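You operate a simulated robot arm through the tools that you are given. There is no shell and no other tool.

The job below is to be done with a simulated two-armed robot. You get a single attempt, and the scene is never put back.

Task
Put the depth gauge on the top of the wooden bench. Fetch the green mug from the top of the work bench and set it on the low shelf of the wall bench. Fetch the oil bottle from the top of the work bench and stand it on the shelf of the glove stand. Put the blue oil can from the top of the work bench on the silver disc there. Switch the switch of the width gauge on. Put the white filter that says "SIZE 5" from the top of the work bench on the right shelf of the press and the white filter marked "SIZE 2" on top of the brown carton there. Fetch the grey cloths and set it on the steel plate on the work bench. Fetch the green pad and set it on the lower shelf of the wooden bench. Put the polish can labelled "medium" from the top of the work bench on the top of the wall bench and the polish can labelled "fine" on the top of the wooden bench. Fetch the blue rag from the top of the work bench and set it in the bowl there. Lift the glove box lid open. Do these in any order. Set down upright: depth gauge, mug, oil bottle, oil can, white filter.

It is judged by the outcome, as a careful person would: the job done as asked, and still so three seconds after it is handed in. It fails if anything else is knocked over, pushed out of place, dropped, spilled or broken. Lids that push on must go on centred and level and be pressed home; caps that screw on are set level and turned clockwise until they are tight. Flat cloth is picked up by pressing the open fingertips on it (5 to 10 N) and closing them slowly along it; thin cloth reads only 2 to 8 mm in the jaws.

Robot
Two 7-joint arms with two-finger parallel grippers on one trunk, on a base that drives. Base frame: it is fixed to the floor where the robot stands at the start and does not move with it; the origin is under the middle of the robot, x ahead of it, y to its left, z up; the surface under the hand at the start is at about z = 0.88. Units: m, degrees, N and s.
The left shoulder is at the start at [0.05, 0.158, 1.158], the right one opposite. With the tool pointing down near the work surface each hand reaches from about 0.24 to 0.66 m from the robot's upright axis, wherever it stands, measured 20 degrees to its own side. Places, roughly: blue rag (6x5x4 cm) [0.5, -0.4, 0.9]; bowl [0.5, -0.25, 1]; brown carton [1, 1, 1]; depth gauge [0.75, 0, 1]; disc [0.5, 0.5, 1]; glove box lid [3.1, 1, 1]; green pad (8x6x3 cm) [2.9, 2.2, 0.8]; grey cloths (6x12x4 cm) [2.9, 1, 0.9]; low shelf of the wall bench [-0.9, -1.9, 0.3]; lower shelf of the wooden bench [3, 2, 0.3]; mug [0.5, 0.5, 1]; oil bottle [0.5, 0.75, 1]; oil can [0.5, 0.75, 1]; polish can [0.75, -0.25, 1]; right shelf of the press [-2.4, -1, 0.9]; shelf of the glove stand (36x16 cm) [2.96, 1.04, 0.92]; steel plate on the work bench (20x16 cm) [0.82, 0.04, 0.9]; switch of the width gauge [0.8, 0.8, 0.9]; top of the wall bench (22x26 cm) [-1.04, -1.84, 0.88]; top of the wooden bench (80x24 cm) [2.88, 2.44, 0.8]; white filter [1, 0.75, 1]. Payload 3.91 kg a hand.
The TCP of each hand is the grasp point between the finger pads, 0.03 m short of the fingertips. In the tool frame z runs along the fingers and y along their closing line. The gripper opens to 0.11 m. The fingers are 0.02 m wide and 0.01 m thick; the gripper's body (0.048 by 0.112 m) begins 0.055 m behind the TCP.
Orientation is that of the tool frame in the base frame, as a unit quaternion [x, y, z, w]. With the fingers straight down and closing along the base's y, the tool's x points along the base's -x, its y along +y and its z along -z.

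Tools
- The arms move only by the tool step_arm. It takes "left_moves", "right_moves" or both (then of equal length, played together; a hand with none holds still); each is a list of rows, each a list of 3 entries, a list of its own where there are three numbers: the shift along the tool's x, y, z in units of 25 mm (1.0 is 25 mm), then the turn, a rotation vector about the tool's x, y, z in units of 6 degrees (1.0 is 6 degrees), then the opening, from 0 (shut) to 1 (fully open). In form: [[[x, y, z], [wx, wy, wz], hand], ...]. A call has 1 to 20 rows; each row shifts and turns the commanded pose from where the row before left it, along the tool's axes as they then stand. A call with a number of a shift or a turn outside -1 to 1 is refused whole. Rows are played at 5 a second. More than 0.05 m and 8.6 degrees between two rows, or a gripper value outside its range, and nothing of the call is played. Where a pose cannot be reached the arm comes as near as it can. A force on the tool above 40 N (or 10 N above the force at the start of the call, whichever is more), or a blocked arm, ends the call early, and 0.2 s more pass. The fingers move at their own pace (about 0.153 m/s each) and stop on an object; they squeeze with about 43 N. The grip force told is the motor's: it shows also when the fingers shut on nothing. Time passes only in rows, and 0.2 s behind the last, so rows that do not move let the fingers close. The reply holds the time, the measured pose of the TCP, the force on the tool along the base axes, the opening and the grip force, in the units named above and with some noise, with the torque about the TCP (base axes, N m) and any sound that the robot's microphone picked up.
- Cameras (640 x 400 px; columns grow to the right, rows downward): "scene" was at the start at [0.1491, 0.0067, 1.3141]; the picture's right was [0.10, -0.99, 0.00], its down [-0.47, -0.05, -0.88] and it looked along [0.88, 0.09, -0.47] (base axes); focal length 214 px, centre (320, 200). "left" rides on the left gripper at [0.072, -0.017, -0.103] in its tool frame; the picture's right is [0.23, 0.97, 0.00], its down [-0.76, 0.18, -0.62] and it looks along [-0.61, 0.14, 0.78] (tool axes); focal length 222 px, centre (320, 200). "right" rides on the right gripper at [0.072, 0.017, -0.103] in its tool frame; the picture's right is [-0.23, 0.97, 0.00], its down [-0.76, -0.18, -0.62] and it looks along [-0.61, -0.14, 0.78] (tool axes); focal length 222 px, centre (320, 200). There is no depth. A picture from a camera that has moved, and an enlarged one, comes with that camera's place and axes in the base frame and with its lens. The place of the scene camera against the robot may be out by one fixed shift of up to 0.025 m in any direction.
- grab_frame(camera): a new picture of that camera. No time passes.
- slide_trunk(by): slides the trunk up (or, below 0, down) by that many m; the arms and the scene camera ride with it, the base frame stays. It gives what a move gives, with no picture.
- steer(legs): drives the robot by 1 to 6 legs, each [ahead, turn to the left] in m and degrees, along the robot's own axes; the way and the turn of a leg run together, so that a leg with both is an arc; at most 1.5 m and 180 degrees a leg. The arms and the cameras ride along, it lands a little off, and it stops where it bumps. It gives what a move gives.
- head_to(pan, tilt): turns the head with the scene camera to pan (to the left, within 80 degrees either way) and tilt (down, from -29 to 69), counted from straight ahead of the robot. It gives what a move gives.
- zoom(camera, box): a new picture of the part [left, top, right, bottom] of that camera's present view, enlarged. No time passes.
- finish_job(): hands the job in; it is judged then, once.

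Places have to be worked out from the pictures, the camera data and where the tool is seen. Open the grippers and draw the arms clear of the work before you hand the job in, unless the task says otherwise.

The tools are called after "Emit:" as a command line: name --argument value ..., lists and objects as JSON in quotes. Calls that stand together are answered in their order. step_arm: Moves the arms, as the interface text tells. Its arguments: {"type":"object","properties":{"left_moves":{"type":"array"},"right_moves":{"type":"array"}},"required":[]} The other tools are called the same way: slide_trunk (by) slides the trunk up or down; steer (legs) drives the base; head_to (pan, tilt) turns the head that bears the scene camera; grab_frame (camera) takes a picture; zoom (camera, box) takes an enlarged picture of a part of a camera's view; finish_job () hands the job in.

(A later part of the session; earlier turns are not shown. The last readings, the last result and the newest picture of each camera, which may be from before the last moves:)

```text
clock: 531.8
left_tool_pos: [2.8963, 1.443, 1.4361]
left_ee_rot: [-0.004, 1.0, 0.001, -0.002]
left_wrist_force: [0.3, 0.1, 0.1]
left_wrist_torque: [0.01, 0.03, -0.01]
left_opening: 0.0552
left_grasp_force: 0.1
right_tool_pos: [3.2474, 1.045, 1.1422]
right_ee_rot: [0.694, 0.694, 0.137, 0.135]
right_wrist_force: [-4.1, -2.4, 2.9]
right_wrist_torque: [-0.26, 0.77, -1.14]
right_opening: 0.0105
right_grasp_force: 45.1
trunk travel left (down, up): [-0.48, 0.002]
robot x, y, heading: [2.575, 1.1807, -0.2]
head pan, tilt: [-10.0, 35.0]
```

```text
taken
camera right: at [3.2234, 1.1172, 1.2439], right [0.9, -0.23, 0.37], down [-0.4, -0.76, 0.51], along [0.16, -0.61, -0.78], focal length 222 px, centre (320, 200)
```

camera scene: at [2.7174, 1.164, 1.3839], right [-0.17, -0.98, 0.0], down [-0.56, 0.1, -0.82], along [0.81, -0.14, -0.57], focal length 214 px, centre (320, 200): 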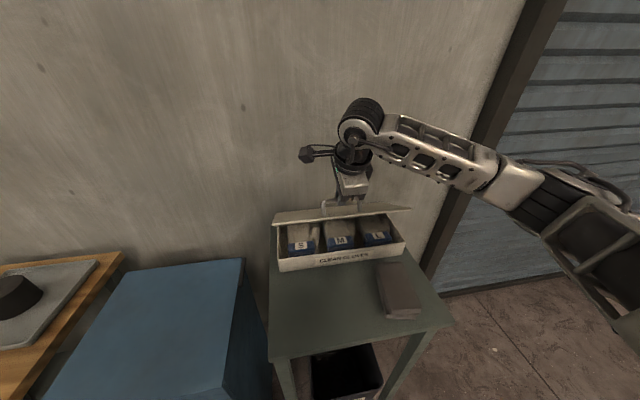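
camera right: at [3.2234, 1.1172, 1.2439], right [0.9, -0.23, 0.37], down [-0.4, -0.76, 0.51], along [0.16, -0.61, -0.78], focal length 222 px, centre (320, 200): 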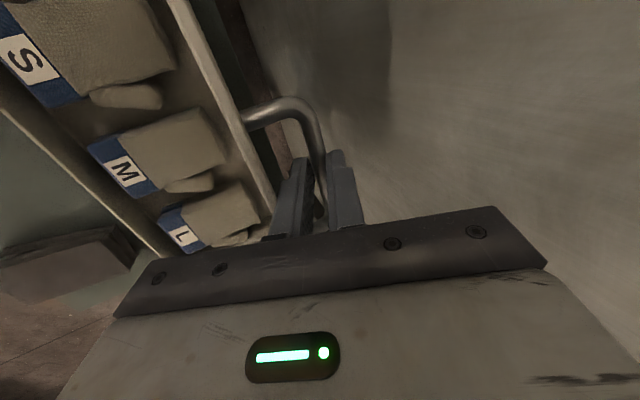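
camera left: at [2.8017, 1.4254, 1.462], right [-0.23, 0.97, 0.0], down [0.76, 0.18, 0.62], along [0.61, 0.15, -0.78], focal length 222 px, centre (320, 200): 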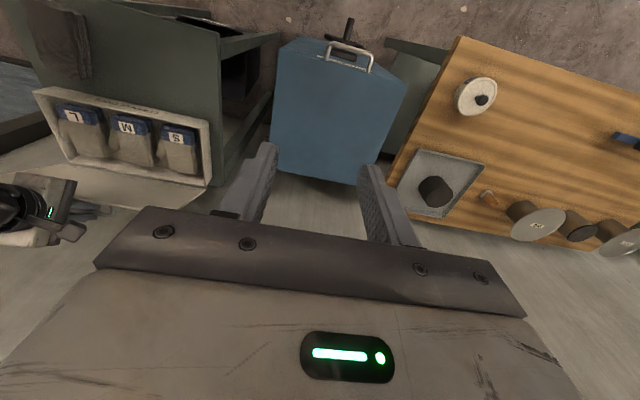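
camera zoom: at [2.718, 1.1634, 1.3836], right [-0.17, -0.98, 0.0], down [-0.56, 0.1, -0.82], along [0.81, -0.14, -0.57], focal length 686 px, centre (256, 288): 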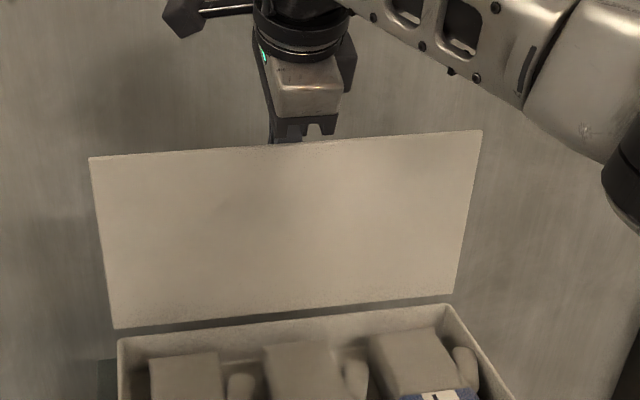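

About 88°. A bit further, steepening the hand by 6° to avoid wedging.

Emit:
step_arm --right_moves '[[[0, 0.2, 0.1], [0.5, 0, 0], 0], [[0, 0.29, 0.2], [0.5, 0, 0], 0], [[0, 0.29, 0.2], [0, 0, 0], 0], [[0, 0, 0], [0, 0, 0], 0]]'

Emit:
zoom --camera "scene" --box '[240, 110, 440, 235]'

```text
clock: 532.8
left_tool_pos: [2.8935, 1.4452, 1.4369]
left_ee_rot: [-0.003, 1.0, -0.001, -0.002]
left_wrist_force: [-0.7, -0.3, 0.1]
left_wrist_torque: [0.01, 0.0, -0.02]
left_opening: 0.0551
left_grasp_force: 0.1
right_tool_pos: [3.2523, 1.0455, 1.1408]
right_ee_rot: [0.697, 0.701, 0.108, 0.104]
right_wrist_force: [8.5, 11.4, 30.9]
right_wrist_torque: [0.3, -0.48, -0.72]
right_opening: 0.0103
right_grasp_force: 44.5
right hand out of reach, approached as far as the arm can: row 2, 3
trunk travel left (down, up): [-0.48, 0.002]
robot x, y, heading: [2.572, 1.1804, 0.2]
head pan, tilt: [-10.0, 35.0]
```

```text
3.20 times, centred on (340, 172) of scene
camera zoom: at [2.7168, 1.1663, 1.3844], right [-0.17, -0.98, 0.0], down [-0.56, 0.1, -0.82], along [0.81, -0.14, -0.57], focal length 686 px, centre (256, 288)
```

zoom: 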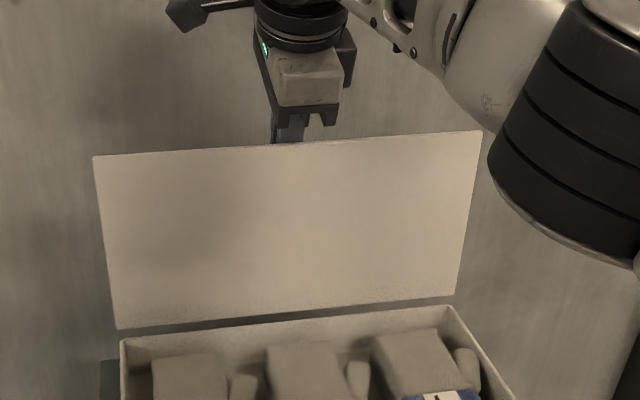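

Emit:
step_arm --right_moves '[[[0, 0, 0], [0, 0, 0], 0.14], [[0, 0, 0], [0, 0, 0], 0.16], [[0, 0, 0], [0, 0, 0], 0.18]]'

Emit:
grab_frame --camera "right"

Emit:
zoom --camera "scene" --box '[240, 110, 440, 235]'

```text
clock: 533.6
left_tool_pos: [2.8962, 1.4431, 1.4363]
left_ee_rot: [-0.004, 1.0, 0.0, -0.003]
left_wrist_force: [0.3, 0.1, 0.1]
left_wrist_torque: [-0.01, 0.01, 0.03]
left_opening: 0.0549
left_grasp_force: 0.0
right_tool_pos: [3.253, 1.0396, 1.1322]
right_ee_rot: [0.7, 0.7, 0.101, 0.1]
right_wrist_force: [-0.3, -0.2, 0.8]
right_wrist_torque: [0.01, 0.01, 0.02]
right_opening: 0.0198
right_grasp_force: 0.1
trunk travel left (down, up): [-0.48, 0.002]
robot x, y, heading: [2.5785, 1.1798, -0.1]
head pan, tilt: [-10.0, 35.0]
```

```text
taken
camera right: at [3.239, 1.1116, 1.2368], right [0.93, -0.23, 0.27], down [-0.34, -0.76, 0.55], along [0.09, -0.61, -0.79], focal length 222 px, centre (320, 200)
```

right: 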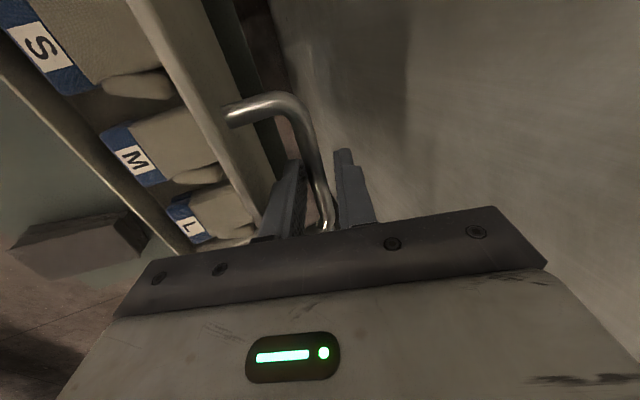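

```text
3.20 times, centred on (340, 172) of scene
camera zoom: at [2.719, 1.1637, 1.3836], right [-0.17, -0.98, 0.0], down [-0.56, 0.1, -0.82], along [0.81, -0.14, -0.57], focal length 686 px, centre (256, 288)
```

zoom: 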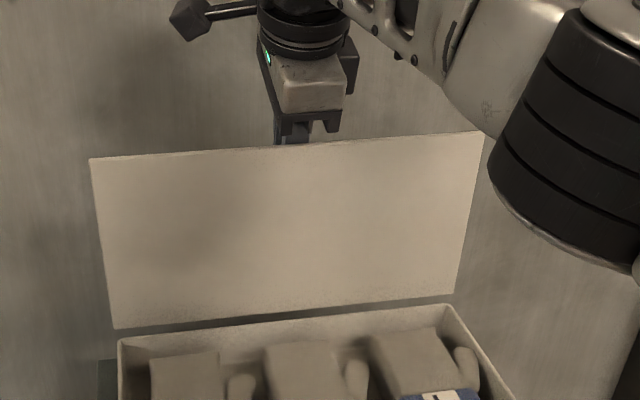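

The lid stays by itself (no force). I withdraw the hand straight up without opening further, so the finger doesn't push the lid.

Emit:
step_arm --right_moves '[[[0, 0.1, -0.35], [0, 0, 0], 0.18], [[0, 0.11, -0.38], [0, 0, 0], 0.18], [[0, 0.14, -0.48], [0, 0, 0], 0.18], [[0, 0.17, -0.58], [0, 0, 0], 0.18], [[0, 0.2, -0.67], [0, 0, 0], 0.18]]'

Emit:
grab_frame --camera "right"

Emit:
zoom --camera "scene" --box '[240, 110, 440, 235]'

```text
clock: 534.8
left_tool_pos: [2.8974, 1.4432, 1.4351]
left_ee_rot: [-0.004, 1.0, 0.0, -0.003]
left_wrist_force: [0.5, -0.3, 0.7]
left_wrist_torque: [-0.01, -0.01, -0.01]
left_opening: 0.055
left_grasp_force: 0.0
right_tool_pos: [3.2415, 1.0387, 1.1957]
right_ee_rot: [0.7, 0.7, 0.101, 0.1]
right_wrist_force: [0.7, 0.7, 0.6]
right_wrist_torque: [0.01, 0.04, 0.01]
right_opening: 0.0198
right_grasp_force: 0.1
right hand out of reach, approached as far as the arm can: row 3, 4
trunk travel left (down, up): [-0.48, 0.002]
robot x, y, heading: [2.5752, 1.1808, 0.0]
head pan, tilt: [-10.0, 35.0]
```

```text
taken
camera right: at [3.2281, 1.11, 1.2997], right [0.93, -0.23, 0.27], down [-0.35, -0.76, 0.55], along [0.09, -0.6, -0.79], focal length 222 px, centre (320, 200)
```

right: 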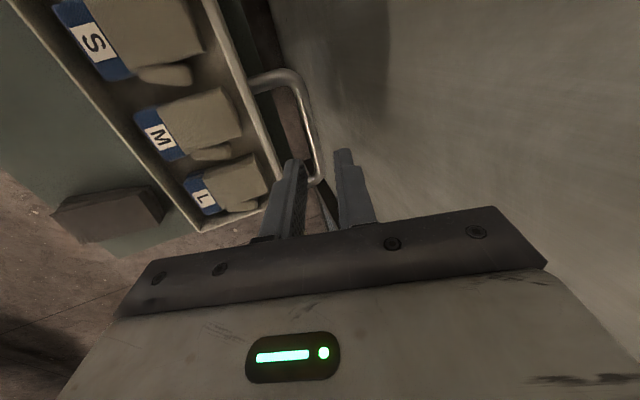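

```text
3.20 times, centred on (340, 172) of scene
camera zoom: at [2.7188, 1.1641, 1.3837], right [-0.17, -0.98, 0.0], down [-0.56, 0.1, -0.82], along [0.81, -0.14, -0.57], focal length 686 px, centre (256, 288)
```

zoom: 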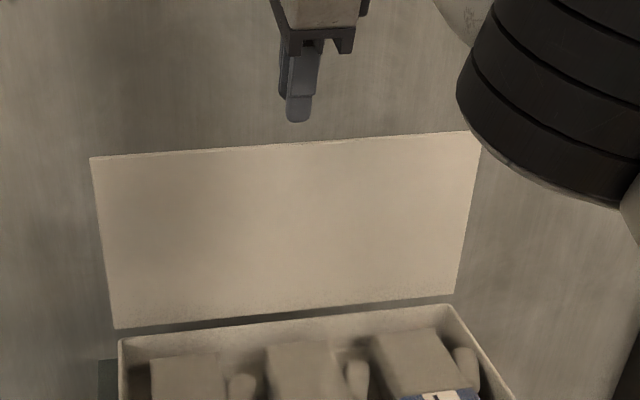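

The lid stays open on its own. I withdraw the hand, return it to straight-down, and go for the grey cloths.

Emit:
step_arm --right_moves '[[[0, -0.8, -0.6], [0, 0, 0], 0.18], [[0, -0.96, -0.281], [0, 0, 0], 0.18], [[0, -0.96, -0.281], [0, 0, 0], 0.18], [[0, -0.96, -0.281], [0, 0, 0], 0.18], [[0, -0.96, -0.281], [0, 0, 0], 0.18], [[0, -0.96, -0.281], [0, 0, 0], 0.18], [[0, -0.96, -0.281], [0, 0, 0], 0.18], [[0, -0.96, -0.281], [0, 0, 0], 0.18], [[0, -0.96, -0.281], [0, 0, 0], 0.18], [[0, -0.96, -0.281], [0, 0, 0], 0.18], [[0, 0, 0], [0.9, 0, 0], 1], [[0, 0, 0], [0.9, 0, 0], 1], [[0, 0, 0], [0.92, 0, 0], 1]]'

Emit:
step_arm --right_moves '[[[0, 0, 0], [0, 0, -1], 1], [[0, 0, 0], [0, 0, -1], 1], [[0, 0, 0], [0, 0, -1], 1], [[0, 0, 0], [0, 0, -1], 1], [[0, 0, 0], [0, 0, -1], 1], [[0, 0, 0], [0, 0, -1], 1], [[0, 0, 0], [0, 0, -1], 1], [[0, 0, 0], [0, 0, -1], 1], [[0, 0, 0], [0, 0, -1], 1], [[0, 0, 0], [0, 0, -1], 1], [[0, 0, 0], [0, 0, -1], 1], [[0, 0, 0], [0, 0, -1], 1], [[0, 0, 0], [0, 0, -1], 1], [[0, 0, 0], [0, 0, -0.5], 1]]'

Emit:
slide_trunk --by -0.08

Emit:
grab_frame --camera "scene"

```text
clock: 537.6
left_tool_pos: [2.8979, 1.4417, 1.4366]
left_ee_rot: [-0.004, 1.0, 0.001, -0.004]
left_wrist_force: [0.3, -0.6, 0.0]
left_wrist_torque: [0.03, 0.01, -0.02]
left_opening: 0.0553
left_grasp_force: 0.1
right_tool_pos: [3.2059, 1.035, 1.1947]
right_ee_rot: [0.706, 0.707, 0.034, 0.033]
right_wrist_force: [-0.1, -0.5, 0.5]
right_wrist_torque: [0.0, 0.03, 0.04]
right_opening: 0.1101
right_grasp_force: 0.0
right hand out of reach, approached as far as the arm can: row 1, 2, 3, 4, 5, 6, 7, 8, 9, 10, 11, 12, 13
trunk travel left (down, up): [-0.48, 0.002]
robot x, y, heading: [2.5722, 1.1813, -0.2]
head pan, tilt: [-10.0, 35.0]
```

```text
clock: 540.6
left_tool_pos: [2.8968, 1.4425, 1.4366]
left_ee_rot: [-0.004, 1.0, 0.001, -0.004]
left_wrist_force: [0.3, 0.4, 0.3]
left_wrist_torque: [-0.01, 0.03, 0.01]
left_opening: 0.0552
left_grasp_force: 0.1
right_tool_pos: [3.2059, 1.0356, 1.1951]
right_ee_rot: [0.076, 0.996, 0.005, 0.049]
right_wrist_force: [0.5, 0.9, -0.1]
right_wrist_torque: [-0.02, 0.01, -0.02]
right_opening: 0.1103
right_grasp_force: 0.1
trunk travel left (down, up): [-0.48, 0.002]
robot x, y, heading: [2.5764, 1.1815, 0.1]
head pan, tilt: [-10.0, 35.0]
```

```text
clock: 541.3
left_tool_pos: [2.8977, 1.4416, 1.4046]
left_ee_rot: [-0.003, 1.0, 0.001, -0.002]
left_wrist_force: [1.1, -0.5, -0.1]
left_wrist_torque: [0.01, 0.03, 0.02]
left_opening: 0.0552
left_grasp_force: 0.1
right_tool_pos: [3.2077, 1.0352, 1.1763]
right_ee_rot: [0.077, 0.995, 0.01, 0.062]
right_wrist_force: [0.3, -1.1, 13.5]
right_wrist_torque: [0.72, -0.15, 0.05]
right_opening: 0.1098
right_grasp_force: 0.0
trunk travel left (down, up): [-0.449, 0.034]
robot x, y, heading: [2.5773, 1.1817, 0.1]
head pan, tilt: [-10.0, 35.0]
stopped: the force on the tool passed its limit at 54 N (the readings are from after the stop); the commanded pose is now the measured one
```

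```text
taken
camera scene: at [2.7193, 1.1634, 1.3518], right [-0.17, -0.98, 0.0], down [-0.57, 0.1, -0.82], along [0.81, -0.14, -0.57], focal length 214 px, centre (320, 200)
```

scene: 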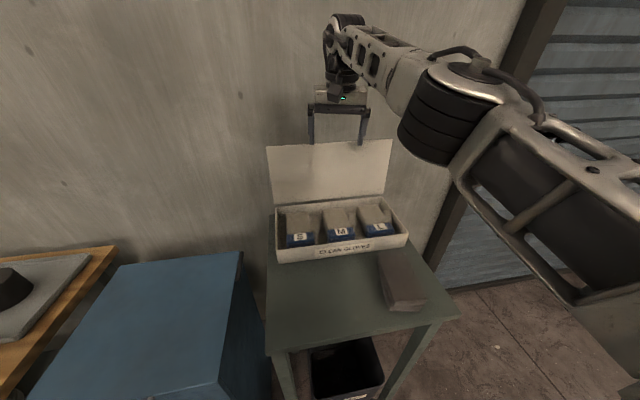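

The arm was stretched straight and couldn't retract (and the trunk move pressed a fingertip on the lid edge; it stopped). I raise the trunk again and drive the robot back instead.

Emit:
slide_trunk --by 0.033

Emit:
zoom --camera "scene" --box '[240, 80, 440, 205]'

```text
clock: 542.0
left_tool_pos: [2.8977, 1.443, 1.4381]
left_ee_rot: [-0.004, 1.0, 0.001, -0.002]
left_wrist_force: [-0.3, -1.1, -0.4]
left_wrist_torque: [-0.02, 0.02, 0.0]
left_opening: 0.055
left_grasp_force: 0.1
right_tool_pos: [3.2076, 1.0352, 1.2062]
right_ee_rot: [0.077, 0.995, 0.01, 0.059]
right_wrist_force: [0.0, 0.2, -0.9]
right_wrist_torque: [0.01, 0.01, 0.04]
right_opening: 0.11
right_grasp_force: 0.1
trunk travel left (down, up): [-0.482, 0.001]
robot x, y, heading: [2.5756, 1.1791, 0.1]
head pan, tilt: [-10.0, 35.0]
```

```text
3.20 times, centred on (340, 142) of scene
camera zoom: at [2.7196, 1.1637, 1.3852], right [-0.17, -0.98, 0.0], down [-0.57, 0.1, -0.82], along [0.81, -0.14, -0.57], focal length 686 px, centre (256, 384)
```

zoom: 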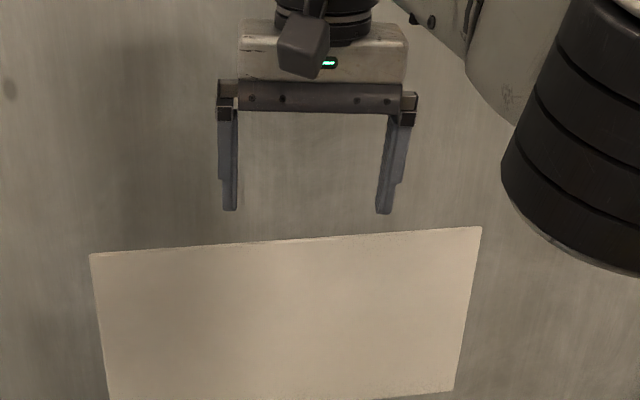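

Clear by 4 cm now. Drive back 0.35 m.

Emit:
steer --legs '[[-0.35, 0]]'

Emit:
step_arm --right_moves '[[[0.3, -0.3, 0.5], [0, 0, 0], 1], [[0.3, -0.3, 0.5], [0, 0, 0], 1], [[0.3, -0.3, 0.5], [0, 0, 0], 1], [[0.3, -0.3, 0.5], [0, 0, 0], 1]]'

Emit:
grab_frame --camera "scene"

```text
clock: 544.3
left_tool_pos: [2.5452, 1.4415, 1.438]
left_ee_rot: [-0.004, 1.0, 0.0, -0.003]
left_wrist_force: [1.0, -0.5, 0.1]
left_wrist_torque: [0.02, -0.01, 0.03]
left_opening: 0.055
left_grasp_force: 0.1
right_tool_pos: [2.8553, 1.035, 1.2073]
right_ee_rot: [0.077, 0.995, 0.01, 0.059]
right_wrist_force: [-0.4, -0.1, 0.5]
right_wrist_torque: [0.01, -0.01, -0.02]
right_opening: 0.1096
right_grasp_force: 0.2
trunk travel left (down, up): [-0.482, 0.001]
robot x, y, heading: [2.2214, 1.1804, 0.1]
head pan, tilt: [-10.0, 35.0]
```

```text
clock: 545.3
left_tool_pos: [2.5468, 1.4433, 1.4373]
left_ee_rot: [-0.004, 1.0, 0.001, -0.003]
left_wrist_force: [-0.2, -0.5, -0.9]
left_wrist_torque: [-0.01, 0.0, -0.01]
left_opening: 0.055
left_grasp_force: 0.1
right_tool_pos: [2.8281, 1.0117, 1.1519]
right_ee_rot: [0.076, 0.995, 0.011, 0.06]
right_wrist_force: [0.5, 0.7, 0.9]
right_wrist_torque: [-0.02, 0.02, 0.0]
right_opening: 0.1098
right_grasp_force: 0.1
trunk travel left (down, up): [-0.482, 0.001]
robot x, y, heading: [2.2238, 1.1805, -0.2]
head pan, tilt: [-10.0, 35.0]
```

```text
taken
camera scene: at [2.3681, 1.1632, 1.3852], right [-0.17, -0.98, 0.0], down [-0.56, 0.1, -0.82], along [0.81, -0.14, -0.57], focal length 214 px, centre (320, 200)
```

scene: 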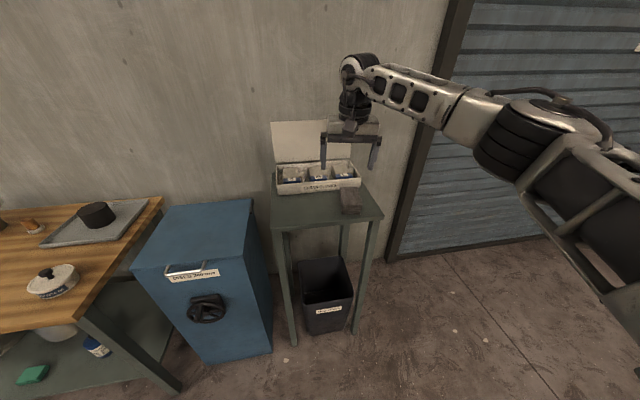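

The lid remains open. Level the hand, retract it, and lower the trunk to normal.

Emit:
step_arm --right_moves '[[[0.9, 0, 0], [0, 0.4, 0], 1], [[0.9, 0, 0], [0, 0.4, 0], 1], [[0.9, 0, 0], [0, 0.37, 0], 1], [[0.9, 0, 0], [0, 0, 0], 1], [[0.9, 0, 0], [0, 0, 0], 1]]'

Emit:
slide_trunk --by -0.08

```text
clock: 546.5
left_tool_pos: [2.5448, 1.443, 1.4371]
left_ee_rot: [-0.004, 1.0, 0.001, -0.002]
left_wrist_force: [0.3, 0.8, 0.1]
left_wrist_torque: [0.03, 0.03, 0.01]
left_opening: 0.055
left_grasp_force: 0.0
right_tool_pos: [2.7157, 1.0276, 1.1483]
right_ee_rot: [0.077, 0.997, 0.015, -0.002]
right_wrist_force: [0.1, 0.4, -0.7]
right_wrist_torque: [-0.01, -0.01, 0.01]
right_opening: 0.11
right_grasp_force: 0.0
trunk travel left (down, up): [-0.482, 0.001]
robot x, y, heading: [2.2244, 1.1758, 0.1]
head pan, tilt: [-10.0, 35.0]
```

```text
clock: 547.7
left_tool_pos: [2.5475, 1.4422, 1.3576]
left_ee_rot: [-0.004, 1.0, 0.001, -0.003]
left_wrist_force: [0.5, 0.1, -0.4]
left_wrist_torque: [-0.03, 0.0, -0.01]
left_opening: 0.0549
left_grasp_force: 0.0
right_tool_pos: [2.7182, 1.0295, 1.0681]
right_ee_rot: [0.076, 0.997, 0.016, -0.001]
right_wrist_force: [-0.3, -0.1, -1.2]
right_wrist_torque: [-0.01, -0.03, 0.03]
right_opening: 0.11
right_grasp_force: 0.1
trunk travel left (down, up): [-0.402, 0.081]
robot x, y, heading: [2.2234, 1.1795, 0.2]
head pan, tilt: [-10.0, 35.0]
```

Emit:
steer --legs '[[0.22, 0]]'

Emit:
step_arm --right_moves '[[[-0.115, -0.76, 0], [-0.25, 0, 0], 1], [[-0.115, -0.76, 0], [0, 0, 0], 1], [[-0.115, -0.76, 0], [0, 0, 0], 1], [[-0.115, -0.76, 0], [0, 0, 0], 1], [[0, 0, 0], [0, 0, 0], 1]]'

Emit:
grab_frame --camera "right"

```text
clock: 549.4
left_tool_pos: [2.7663, 1.4426, 1.3571]
left_ee_rot: [-0.004, 1.0, 0.0, -0.004]
left_wrist_force: [-0.1, -0.1, 0.1]
left_wrist_torque: [-0.02, 0.05, -0.03]
left_opening: 0.055
left_grasp_force: 0.0
right_tool_pos: [2.9363, 1.0279, 1.0682]
right_ee_rot: [0.076, 0.997, 0.015, -0.003]
right_wrist_force: [0.3, 0.7, -0.2]
right_wrist_torque: [0.01, 0.02, 0.01]
right_opening: 0.1097
right_grasp_force: 0.0
trunk travel left (down, up): [-0.402, 0.081]
robot x, y, heading: [2.4441, 1.1829, 0.0]
head pan, tilt: [-10.0, 35.0]
```

```text
clock: 550.6
left_tool_pos: [2.7656, 1.4426, 1.3578]
left_ee_rot: [-0.004, 1.0, 0.001, -0.003]
left_wrist_force: [0.3, 0.1, 0.0]
left_wrist_torque: [-0.01, 0.02, -0.01]
left_opening: 0.055
left_grasp_force: 0.0
right_tool_pos: [2.9353, 0.9519, 1.0643]
right_ee_rot: [0.077, 0.997, 0.028, -0.001]
right_wrist_force: [0.2, 0.4, 1.1]
right_wrist_torque: [-0.01, -0.01, -0.03]
right_opening: 0.1095
right_grasp_force: 0.0
trunk travel left (down, up): [-0.402, 0.081]
robot x, y, heading: [2.4444, 1.1818, 0.1]
head pan, tilt: [-10.0, 35.0]
```

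```text
taken
camera right: at [2.8658, 0.9743, 1.1685], right [0.37, 0.93, 0.05], down [0.72, -0.33, 0.61], along [0.58, -0.19, -0.79], focal length 222 px, centre (320, 200)
```

right: 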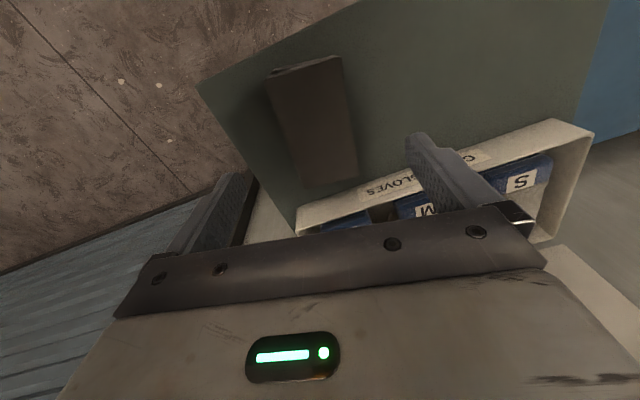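

I correct the small tilt, then descend on the cloths (centre ≈(2.933,0.957)) to TCP z≈0.955 and close.

Emit:
step_arm --right_moves '[[[0, 0.2, 0], [0.53, 0, 0], 1], [[0, 0, 0.87], [0, 0, 0], 1], [[0, 0, 0.87], [0, 0, 0], 1], [[0, 0, 0.87], [0, 0, 0], 1], [[0, 0, 0.87], [0, 0, 0], 1], [[0, 0, 0.87], [0, 0, 0], 1], [[0, 0, 0], [0, 0, 0], 1]]'

Emit:
grab_frame --camera "right"

```text
clock: 552.2
left_tool_pos: [2.7656, 1.4435, 1.3565]
left_ee_rot: [-0.003, 1.0, 0.001, -0.004]
left_wrist_force: [-1.1, -1.1, -0.1]
left_wrist_torque: [0.02, -0.03, -0.03]
left_opening: 0.0552
left_grasp_force: 0.2
right_tool_pos: [2.9365, 0.9566, 0.9536]
right_ee_rot: [0.076, 0.997, 0.001, -0.003]
right_wrist_force: [-0.4, 0.7, -0.6]
right_wrist_torque: [-0.01, 0.0, -0.02]
right_opening: 0.11
right_grasp_force: 0.0
trunk travel left (down, up): [-0.402, 0.081]
robot x, y, heading: [2.4427, 1.1853, 0.1]
head pan, tilt: [-10.0, 35.0]
```

```text
taken
camera right: at [2.8663, 0.9845, 1.0584], right [0.37, 0.93, 0.0], down [0.73, -0.29, 0.62], along [0.57, -0.23, -0.79], focal length 222 px, centre (320, 200)
```

right: 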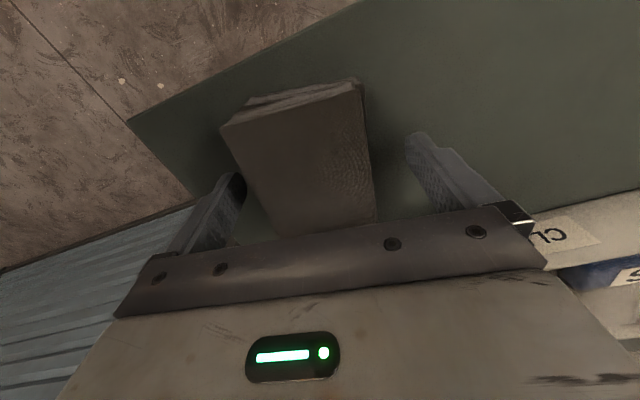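

Cloths are between the fingers. Close and lift slowly, checking the grip.

Emit:
step_arm --right_moves '[[[0, 0, 0], [0, 0, 0], 0], [[0, 0, 0], [0, 0, 0], 0], [[0, 0, 0], [0, 0, 0], 0], [[0, 0, 0], [0, 0, 0], 0], [[0, 0, -0.2], [0, 0, 0], 0], [[0, 0, -0.3], [0, 0, 0], 0], [[0, 0, -0.5], [0, 0, 0], 0], [[0, 0, -0.5], [0, 0, 0], 0], [[0, 0, -0.6], [0, 0, 0], 0]]'

Emit:
grab_frame --camera "right"

Emit:
grab_frame --camera "scene"

```text
clock: 554.2
left_tool_pos: [2.7652, 1.4423, 1.3585]
left_ee_rot: [-0.003, 1.0, 0.0, -0.003]
left_wrist_force: [-0.5, -0.2, -0.4]
left_wrist_torque: [-0.01, 0.01, 0.01]
left_opening: 0.0553
left_grasp_force: 0.1
right_tool_pos: [2.9355, 0.957, 1.0084]
right_ee_rot: [0.077, 0.997, 0.001, -0.003]
right_wrist_force: [0.1, 0.1, -0.6]
right_wrist_torque: [-0.02, 0.01, -0.01]
right_opening: 0.0556
right_grasp_force: 43.3
trunk travel left (down, up): [-0.402, 0.081]
robot x, y, heading: [2.4388, 1.1816, 0.1]
head pan, tilt: [-10.0, 35.0]
```

```text
taken
camera right: at [2.8675, 0.9844, 1.1119], right [0.37, 0.93, 0.0], down [0.73, -0.29, 0.62], along [0.57, -0.23, -0.79], focal length 222 px, centre (320, 200)
```

right: 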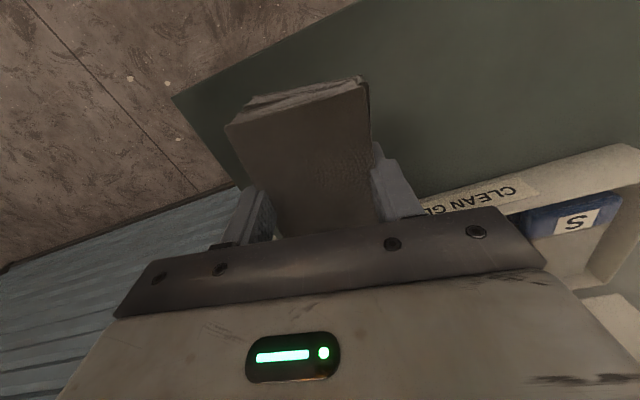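

```text
taken
camera scene: at [2.5873, 1.1637, 1.3052], right [-0.17, -0.98, 0.0], down [-0.56, 0.1, -0.82], along [0.81, -0.14, -0.57], focal length 214 px, centre (320, 200)
```

scene: 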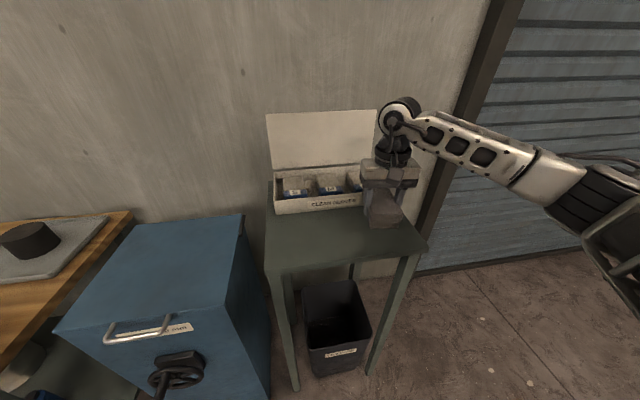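

Cloths held. Lift to z≈1.1, back away and drive to the rear side of the work bench near the steel plate.

Emit:
step_arm --right_moves '[[[0, 0, -0.9], [0, 0, 0], 0], [[0, 0, -0.9], [0, 0, 0], 0], [[0, 0, -0.9], [0, 0, 0], 0], [[0, 0, -0.9], [0, 0, 0], 0]]'

Emit:
steer --legs '[[-0.5, 0], [0, -105], [1.33, 0], [0, -75]]'

Emit:
head_to --pan -10 --tilt 30

Emit:
grab_frame --camera "scene"

```text
clock: 555.2
left_tool_pos: [2.7666, 1.4422, 1.3576]
left_ee_rot: [-0.003, 1.0, 0.0, -0.003]
left_wrist_force: [0.3, 0.5, 0.6]
left_wrist_torque: [-0.01, 0.03, 0.01]
left_opening: 0.0552
left_grasp_force: 0.2
right_tool_pos: [2.9371, 0.9583, 1.0979]
right_ee_rot: [0.076, 0.997, 0.0, -0.004]
right_wrist_force: [0.0, -0.7, -1.4]
right_wrist_torque: [-0.01, -0.01, -0.03]
right_opening: 0.0555
right_grasp_force: 43.1
trunk travel left (down, up): [-0.402, 0.081]
robot x, y, heading: [2.442, 1.1797, 0.3]
head pan, tilt: [-10.0, 35.0]
```

```text
clock: 572.1
left_tool_pos: [1.2276, -0.337, 1.3575]
left_ee_rot: [1.0, -0.017, 0.002, 0.001]
left_wrist_force: [0.8, -0.6, -1.2]
left_wrist_torque: [0.01, -0.02, 0.0]
left_opening: 0.0551
left_grasp_force: 0.0
right_tool_pos: [1.0781, 0.1558, 1.0962]
right_ee_rot: [0.995, -0.098, 0.003, 0.0]
right_wrist_force: [-0.1, 0.5, -0.2]
right_wrist_torque: [0.05, 0.02, -0.01]
right_opening: 0.0551
right_grasp_force: 43.0
trunk travel left (down, up): [-0.402, 0.081]
robot x, y, heading: [1.5603, -0.0885, 177.7]
head pan, tilt: [-10.0, 35.0]
```

```text
clock: 572.7
left_tool_pos: [1.2281, -0.3363, 1.3582]
left_ee_rot: [1.0, -0.017, 0.003, 0.0]
left_wrist_force: [0.0, 0.7, -1.0]
left_wrist_torque: [-0.02, -0.03, 0.02]
left_opening: 0.0551
left_grasp_force: 0.0
right_tool_pos: [1.0799, 0.1549, 1.0973]
right_ee_rot: [0.995, -0.097, 0.002, 0.0]
right_wrist_force: [0.6, -0.1, 0.2]
right_wrist_torque: [0.02, -0.01, 0.0]
right_opening: 0.0552
right_grasp_force: 42.8
trunk travel left (down, up): [-0.402, 0.081]
robot x, y, heading: [1.5594, -0.0891, 177.9]
head pan, tilt: [-10.0, 30.0]
```

```text
taken
camera scene: at [1.4535, -0.0716, 1.3129], right [0.21, 0.98, 0.0], down [0.49, -0.11, -0.87], along [-0.85, 0.19, -0.5], focal length 214 px, centre (320, 200)
```

scene: 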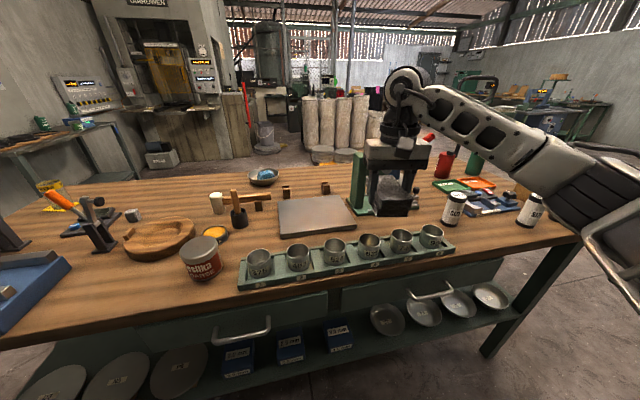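

From behind, the plate spans about x 0.745–0.95, y -0.07–0.15. I shift the hand away from the arbor press to y≈0.03 and then drive closer.

Emit:
step_arm --right_moves '[[[0.19, 0.98, 0], [0, 0, 0], 0], [[0.19, 0.98, 0], [0, 0, 0], 0], [[0.19, 0.98, 0], [0, 0, 0], 0], [[0.19, 0.98, 0], [0, 0, 0], 0], [[0.19, 0.98, 0], [0, 0, 0], 0]]'

Emit:
steer --legs '[[0.1, 2]]'

Emit:
grab_frame --camera "right"

Emit:
grab_frame --camera "scene"

```text
clock: 573.9
left_tool_pos: [1.229, -0.3377, 1.3575]
left_ee_rot: [1.0, -0.017, 0.003, 0.0]
left_wrist_force: [0.3, -0.1, 0.5]
left_wrist_torque: [0.04, -0.01, -0.03]
left_opening: 0.0552
left_grasp_force: 0.1
right_tool_pos: [1.0805, 0.0296, 1.0972]
right_ee_rot: [0.995, -0.098, 0.003, 0.0]
right_wrist_force: [-0.7, -0.5, -1.3]
right_wrist_torque: [0.0, -0.02, 0.04]
right_opening: 0.0554
right_grasp_force: 42.8
trunk travel left (down, up): [-0.402, 0.081]
robot x, y, heading: [1.56, -0.0867, 177.8]
head pan, tilt: [-10.0, 30.0]
```

```text
clock: 575.1
left_tool_pos: [1.1373, -0.3469, 1.3578]
left_ee_rot: [1.0, 0.0, 0.003, 0.0]
left_wrist_force: [-0.6, 0.1, 0.7]
left_wrist_torque: [0.05, -0.02, 0.03]
left_opening: 0.0548
left_grasp_force: 0.0
right_tool_pos: [0.9758, 0.0152, 1.0977]
right_ee_rot: [0.997, -0.08, 0.003, -0.001]
right_wrist_force: [-0.3, -0.4, -1.1]
right_wrist_torque: [0.01, -0.07, 0.02]
right_opening: 0.0554
right_grasp_force: 42.5
trunk travel left (down, up): [-0.402, 0.081]
robot x, y, heading: [1.468, -0.0882, 179.8]
head pan, tilt: [-10.0, 30.0]
```

```text
taken
camera right: at [1.0435, -0.0127, 1.2009], right [-0.38, -0.92, 0.0], down [-0.73, 0.3, 0.62], along [-0.57, 0.24, -0.79], focal length 222 px, centre (320, 200)
```

right: 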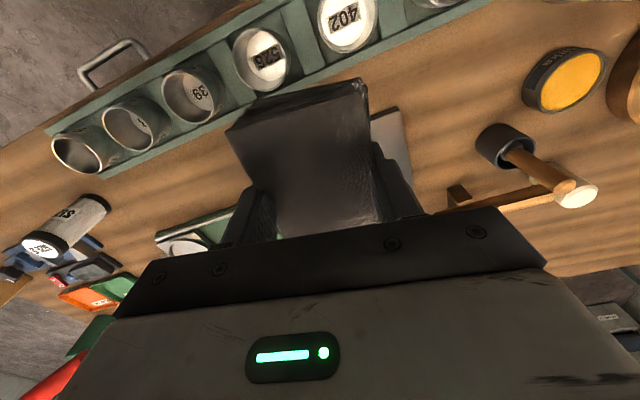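

```text
taken
camera scene: at [1.3531, -0.0737, 1.3128], right [0.18, 0.98, 0.0], down [0.49, -0.09, -0.87], along [-0.85, 0.16, -0.5], focal length 214 px, centre (320, 200)
```

scene: 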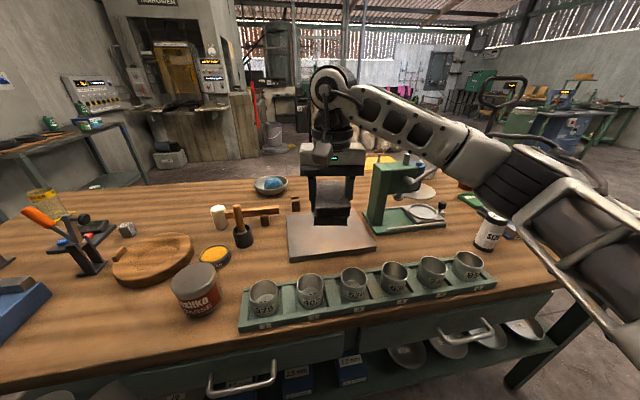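

Plate spans x 0.737–0.945, y -0.07–0.154. I move the cloths over it (aim x≈0.87, y≈0.04), lowering in stages.

Emit:
step_arm --right_moves '[[[-0.9, -0.08, 0], [0, 0, 0], 0], [[-0.9, -0.08, 0], [0, 0, 0], 0], [[-0.9, -0.08, 0.5], [0, 0, 0], 0], [[-0.4, -0.05, 0.9], [0, 0, 0], 0], [[-0.4, 0, 0.9], [0, 0, 0], 0], [[-0.4, 0, 0.9], [0, 0, 0], 0], [[-0.4, 0, 0.5], [0, 0, 0], 0], [[0, 0, 0], [0, 0, 0], 0]]'

Emit:
grab_frame --camera "right"

Emit:
grab_frame --camera "scene"

```text
clock: 576.9
left_tool_pos: [1.1386, -0.3463, 1.3577]
left_ee_rot: [1.0, 0.001, 0.002, 0.0]
left_wrist_force: [0.0, 0.1, -0.3]
left_wrist_torque: [-0.01, 0.0, 0.01]
left_opening: 0.0548
left_grasp_force: 0.1
right_tool_pos: [0.8716, 0.0412, 1.0052]
right_ee_rot: [0.997, -0.081, 0.002, 0.0]
right_wrist_force: [-0.1, -0.2, 0.5]
right_wrist_torque: [0.0, -0.01, 0.01]
right_opening: 0.0554
right_grasp_force: 42.8
trunk travel left (down, up): [-0.402, 0.081]
robot x, y, heading: [1.4634, -0.09, 179.7]
head pan, tilt: [-10.0, 30.0]
```

```text
taken
camera right: at [0.9398, 0.012, 1.1084], right [-0.38, -0.93, 0.0], down [-0.73, 0.3, 0.62], along [-0.57, 0.24, -0.79], focal length 222 px, centre (320, 200)
```

right: 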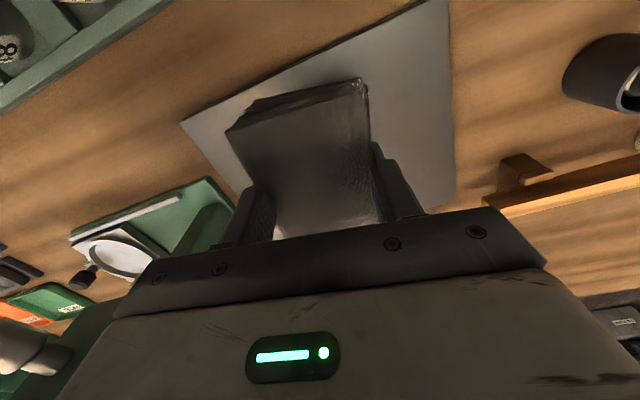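

```text
taken
camera scene: at [1.3541, -0.0736, 1.313], right [0.18, 0.98, 0.0], down [0.49, -0.09, -0.87], along [-0.85, 0.16, -0.5], focal length 214 px, centre (320, 200)
```

scene: 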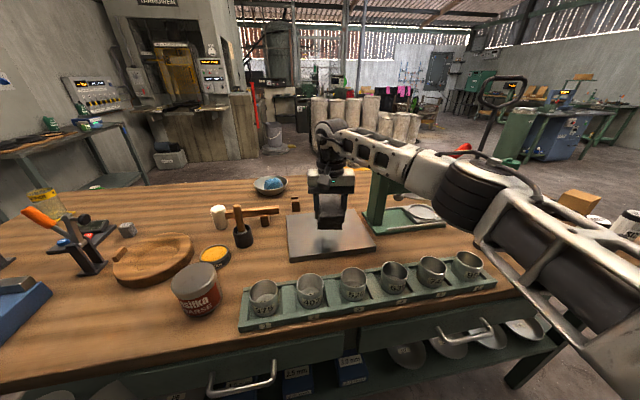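

Over the plate. Nudge 1.2 cm further in and lower to contact.

Emit:
step_arm --right_moves '[[[-0.5, 0, 0.6], [0, 0, 0], 0], [[0, 0, 0.9], [0, 0, 0], 0], [[0, 0, 0.7], [0, 0, 0], 0], [[0, 0, 0.3], [0, 0, 0], 0], [[0, 0, 0], [0, 0, 0], 0]]'

Emit:
step_arm --right_moves '[[[0, 0, 0.12], [0, 0, 0], 0], [[0, 0, 0.12], [0, 0, 0], 0], [[0, 0, 0], [0, 0, 0], 0]]'

```text
clock: 578.1
left_tool_pos: [1.1392, -0.3468, 1.3573]
left_ee_rot: [1.0, 0.0, 0.003, 0.0]
left_wrist_force: [0.1, 0.4, 0.3]
left_wrist_torque: [-0.02, -0.01, 0.01]
left_opening: 0.055
left_grasp_force: 0.1
right_tool_pos: [0.8597, 0.0423, 0.9407]
right_ee_rot: [0.997, -0.08, 0.003, -0.001]
right_wrist_force: [-0.4, 0.1, -1.2]
right_wrist_torque: [0.01, 0.0, 0.0]
right_opening: 0.0551
right_grasp_force: 42.9
trunk travel left (down, up): [-0.402, 0.081]
robot x, y, heading: [1.4638, -0.0904, 179.5]
head pan, tilt: [-10.0, 30.0]
```

```text
clock: 578.9
left_tool_pos: [1.1379, -0.3468, 1.3583]
left_ee_rot: [1.0, 0.001, 0.003, 0.0]
left_wrist_force: [0.1, -0.2, -0.2]
left_wrist_torque: [0.0, -0.01, 0.0]
left_opening: 0.0551
left_grasp_force: 0.0
right_tool_pos: [0.861, 0.0412, 0.936]
right_ee_rot: [0.997, -0.08, 0.002, 0.0]
right_wrist_force: [0.1, 0.7, -1.5]
right_wrist_torque: [0.0, -0.04, -0.01]
right_opening: 0.0554
right_grasp_force: 42.8
trunk travel left (down, up): [-0.402, 0.081]
robot x, y, heading: [1.4666, -0.0856, 179.7]
head pan, tilt: [-10.0, 30.0]
```

Emit:
step_arm --right_moves '[[[0, 0, 0.12], [0, 0, 0], 0], [[0, 0, 0], [0, 0, 0], 0]]'

Emit:
step_arm --right_moves '[[[0, 0, 0.12], [0, 0, 0], 0], [[0, 0, 0], [0, 0, 0], 0]]'

Emit:
step_arm --right_moves '[[[0, 0, 0.1], [0, 0, 0], 0], [[0, 0, 0], [0, 0, 0], 0]]'

```text
clock: 579.5
left_tool_pos: [1.1401, -0.3465, 1.3583]
left_ee_rot: [1.0, -0.001, 0.003, -0.001]
left_wrist_force: [0.1, 0.0, -0.3]
left_wrist_torque: [-0.02, -0.03, 0.01]
left_opening: 0.055
left_grasp_force: 0.0
right_tool_pos: [0.8607, 0.0424, 0.935]
right_ee_rot: [0.997, -0.08, 0.002, 0.0]
right_wrist_force: [-0.7, 2.7, 11.2]
right_wrist_torque: [-0.01, -0.54, 0.05]
right_opening: 0.0553
right_grasp_force: 43.2
trunk travel left (down, up): [-0.402, 0.081]
robot x, y, heading: [1.4694, -0.0922, 179.3]
head pan, tilt: [-10.0, 30.0]
```

```text
clock: 580.1
left_tool_pos: [1.1412, -0.3468, 1.3586]
left_ee_rot: [1.0, -0.001, 0.002, 0.0]
left_wrist_force: [-0.4, -0.4, 0.0]
left_wrist_torque: [0.0, 0.0, -0.03]
left_opening: 0.0549
left_grasp_force: 0.0
right_tool_pos: [0.8613, 0.0422, 0.9348]
right_ee_rot: [0.997, -0.081, -0.001, 0.001]
right_wrist_force: [-2.8, 2.4, 28.0]
right_wrist_torque: [0.06, -1.2, 0.09]
right_opening: 0.0553
right_grasp_force: 42.9
trunk travel left (down, up): [-0.402, 0.081]
robot x, y, heading: [1.466, -0.0877, 179.3]
head pan, tilt: [-10.0, 30.0]
```

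```text
clock: 580.7
left_tool_pos: [1.1421, -0.3474, 1.36]
left_ee_rot: [1.0, -0.001, 0.001, 0.0]
left_wrist_force: [0.3, 0.1, 0.1]
left_wrist_torque: [-0.03, 0.01, -0.02]
left_opening: 0.0548
left_grasp_force: 0.0
right_tool_pos: [0.8613, 0.0423, 0.9336]
right_ee_rot: [0.997, -0.081, -0.002, 0.001]
right_wrist_force: [-0.8, 3.4, 36.2]
right_wrist_torque: [0.1, -0.83, -0.12]
right_opening: 0.0552
right_grasp_force: 43.1
trunk travel left (down, up): [-0.402, 0.081]
robot x, y, heading: [1.4651, -0.0872, 179.6]
head pan, tilt: [-10.0, 30.0]
```

On the plate. Ease up, open, and rise.

Emit:
step_arm --right_moves '[[[0, 0, -0.2], [0, 0, 0], 0], [[0, 0, 0], [0, 0, 0], 0.7], [[0, 0, 0], [0, 0, 0], 1], [[0, 0, 0], [0, 0, 0], 1], [[0, 0, -0.5], [0, 0, 0], 1], [[0, 0, -0.9], [0, 0, 0], 1], [[0, 0, -0.9], [0, 0, 0], 1], [[0.3, 0, -0.9], [0, 0, 0], 1], [[0.5, 0, -0.9], [0, 0, 0], 1], [[0.9, 0, -0.9], [0, 0, 0], 1], [[0.9, 0, -0.5], [0, 0, 0], 1]]'

Emit:
grab_frame --camera "right"

Emit:
grab_frame --camera "scene"

```text
clock: 583.1
left_tool_pos: [1.1394, -0.3462, 1.3593]
left_ee_rot: [1.0, 0.0, 0.003, 0.0]
left_wrist_force: [-0.2, -0.9, -0.4]
left_wrist_torque: [0.03, -0.01, -0.01]
left_opening: 0.055
left_grasp_force: 0.1
right_tool_pos: [0.9252, 0.032, 1.07]
right_ee_rot: [0.997, -0.08, 0.003, 0.0]
right_wrist_force: [-0.1, 0.1, 0.0]
right_wrist_torque: [0.02, 0.01, -0.02]
right_opening: 0.1099
right_grasp_force: 0.0
trunk travel left (down, up): [-0.402, 0.081]
robot x, y, heading: [1.4623, -0.0843, 179.5]
head pan, tilt: [-10.0, 30.0]
```

```text
taken
camera right: at [0.9925, 0.0033, 1.1741], right [-0.38, -0.92, 0.0], down [-0.73, 0.3, 0.62], along [-0.57, 0.24, -0.79], focal length 222 px, centre (320, 200)
```

right: 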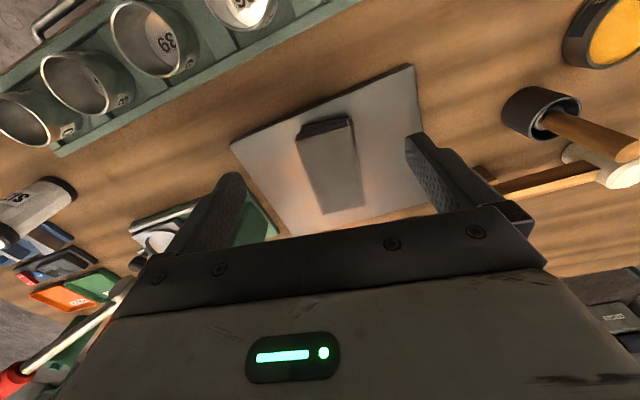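

```text
taken
camera scene: at [1.3544, -0.0736, 1.313], right [0.18, 0.98, 0.0], down [0.49, -0.09, -0.87], along [-0.85, 0.16, -0.5], focal length 214 px, centre (320, 200)
```

scene: 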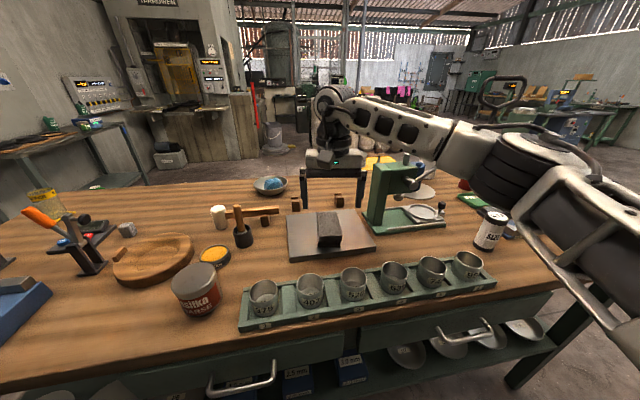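

The grey cloths lie on the steel plate. Next I move along the back of the bench to y≈0.6 for the filters, carton and width gauge.

Emit:
step_arm --right_moves '[[[0.9, 0, -0.6], [0, 0, 0], 1], [[0.9, 0, -0.6], [0, 0, 0], 1], [[0.9, 0, 0], [0, 0, 0.7], 1], [[0.9, 0, 0], [0, 0, -0.7], 1]]'

Emit:
steer --legs '[[-0.15, 0], [0, -90], [0.7, 0], [0, 90]]'

Emit:
head_to --pan 0 --tilt 35

Emit:
grab_frame --camera "scene"

Emit:
zoom --camera "scene" --box '[240, 120, 560, 320]'

```text
clock: 584.1
left_tool_pos: [1.1393, -0.3448, 1.3584]
left_ee_rot: [1.0, 0.0, 0.003, 0.0]
left_wrist_force: [-0.2, -1.0, -0.4]
left_wrist_torque: [-0.02, 0.0, -0.01]
left_opening: 0.055
left_grasp_force: 0.0
right_tool_pos: [1.0125, 0.0163, 1.1011]
right_ee_rot: [0.997, -0.081, 0.003, -0.001]
right_wrist_force: [0.0, -0.2, -0.1]
right_wrist_torque: [-0.02, 0.03, 0.0]
right_opening: 0.1101
right_grasp_force: 0.1
trunk travel left (down, up): [-0.402, 0.081]
robot x, y, heading: [1.4653, -0.0893, 179.6]
head pan, tilt: [-10.0, 30.0]
```

```text
clock: 596.5
left_tool_pos: [1.2874, 0.3621, 1.3583]
left_ee_rot: [1.0, -0.01, 0.003, 0.0]
left_wrist_force: [-0.7, 0.6, 0.7]
left_wrist_torque: [0.0, 0.0, 0.02]
left_opening: 0.0548
left_grasp_force: 0.1
right_tool_pos: [1.1667, 0.7271, 1.102]
right_ee_rot: [0.996, -0.088, 0.003, 0.001]
right_wrist_force: [-0.3, 0.2, -0.3]
right_wrist_torque: [0.0, 0.01, -0.01]
right_opening: 0.11
right_grasp_force: 0.0
trunk travel left (down, up): [-0.402, 0.081]
robot x, y, heading: [1.6153, 0.6165, 178.6]
head pan, tilt: [-10.0, 30.0]
```

```text
clock: 597.2
left_tool_pos: [1.2871, 0.3626, 1.358]
left_ee_rot: [1.0, -0.009, 0.003, 0.0]
left_wrist_force: [0.2, 0.1, -0.3]
left_wrist_torque: [0.01, 0.01, -0.02]
left_opening: 0.0552
left_grasp_force: 0.0
right_tool_pos: [1.1673, 0.7277, 1.1009]
right_ee_rot: [0.996, -0.088, 0.003, 0.0]
right_wrist_force: [-0.6, -0.5, 0.4]
right_wrist_torque: [-0.02, 0.05, 0.02]
right_opening: 0.1098
right_grasp_force: 0.0
trunk travel left (down, up): [-0.402, 0.081]
robot x, y, heading: [1.616, 0.6184, 178.9]
head pan, tilt: [0.0, 35.0]
```

```text
taken
camera scene: at [1.5073, 0.6169, 1.3052], right [0.02, 1.0, 0.0], down [0.57, -0.01, -0.82], along [-0.82, 0.02, -0.57], focal length 214 px, centre (320, 200)
```

scene: 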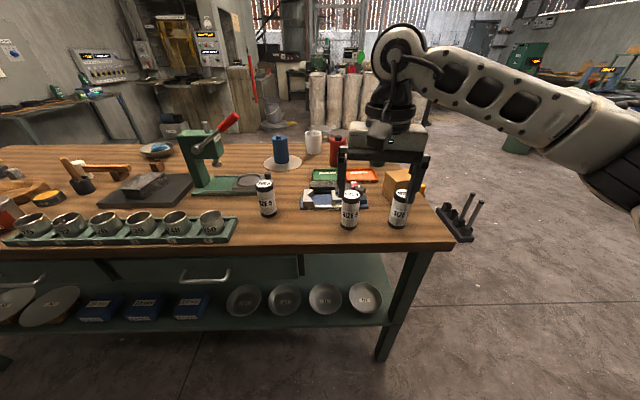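

```text
2.00 times, centred on (400, 220) of scene
camera zoom: at [1.5073, 0.6169, 1.3052], right [0.02, 1.0, 0.0], down [0.57, -0.01, -0.82], along [-0.82, 0.02, -0.57], focal length 429 px, centre (160, 160)
```

zoom: 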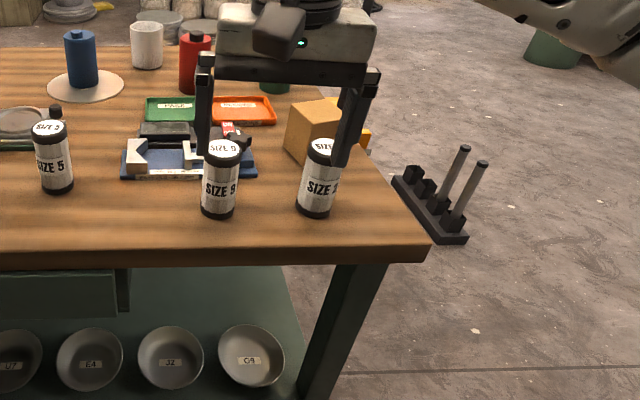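

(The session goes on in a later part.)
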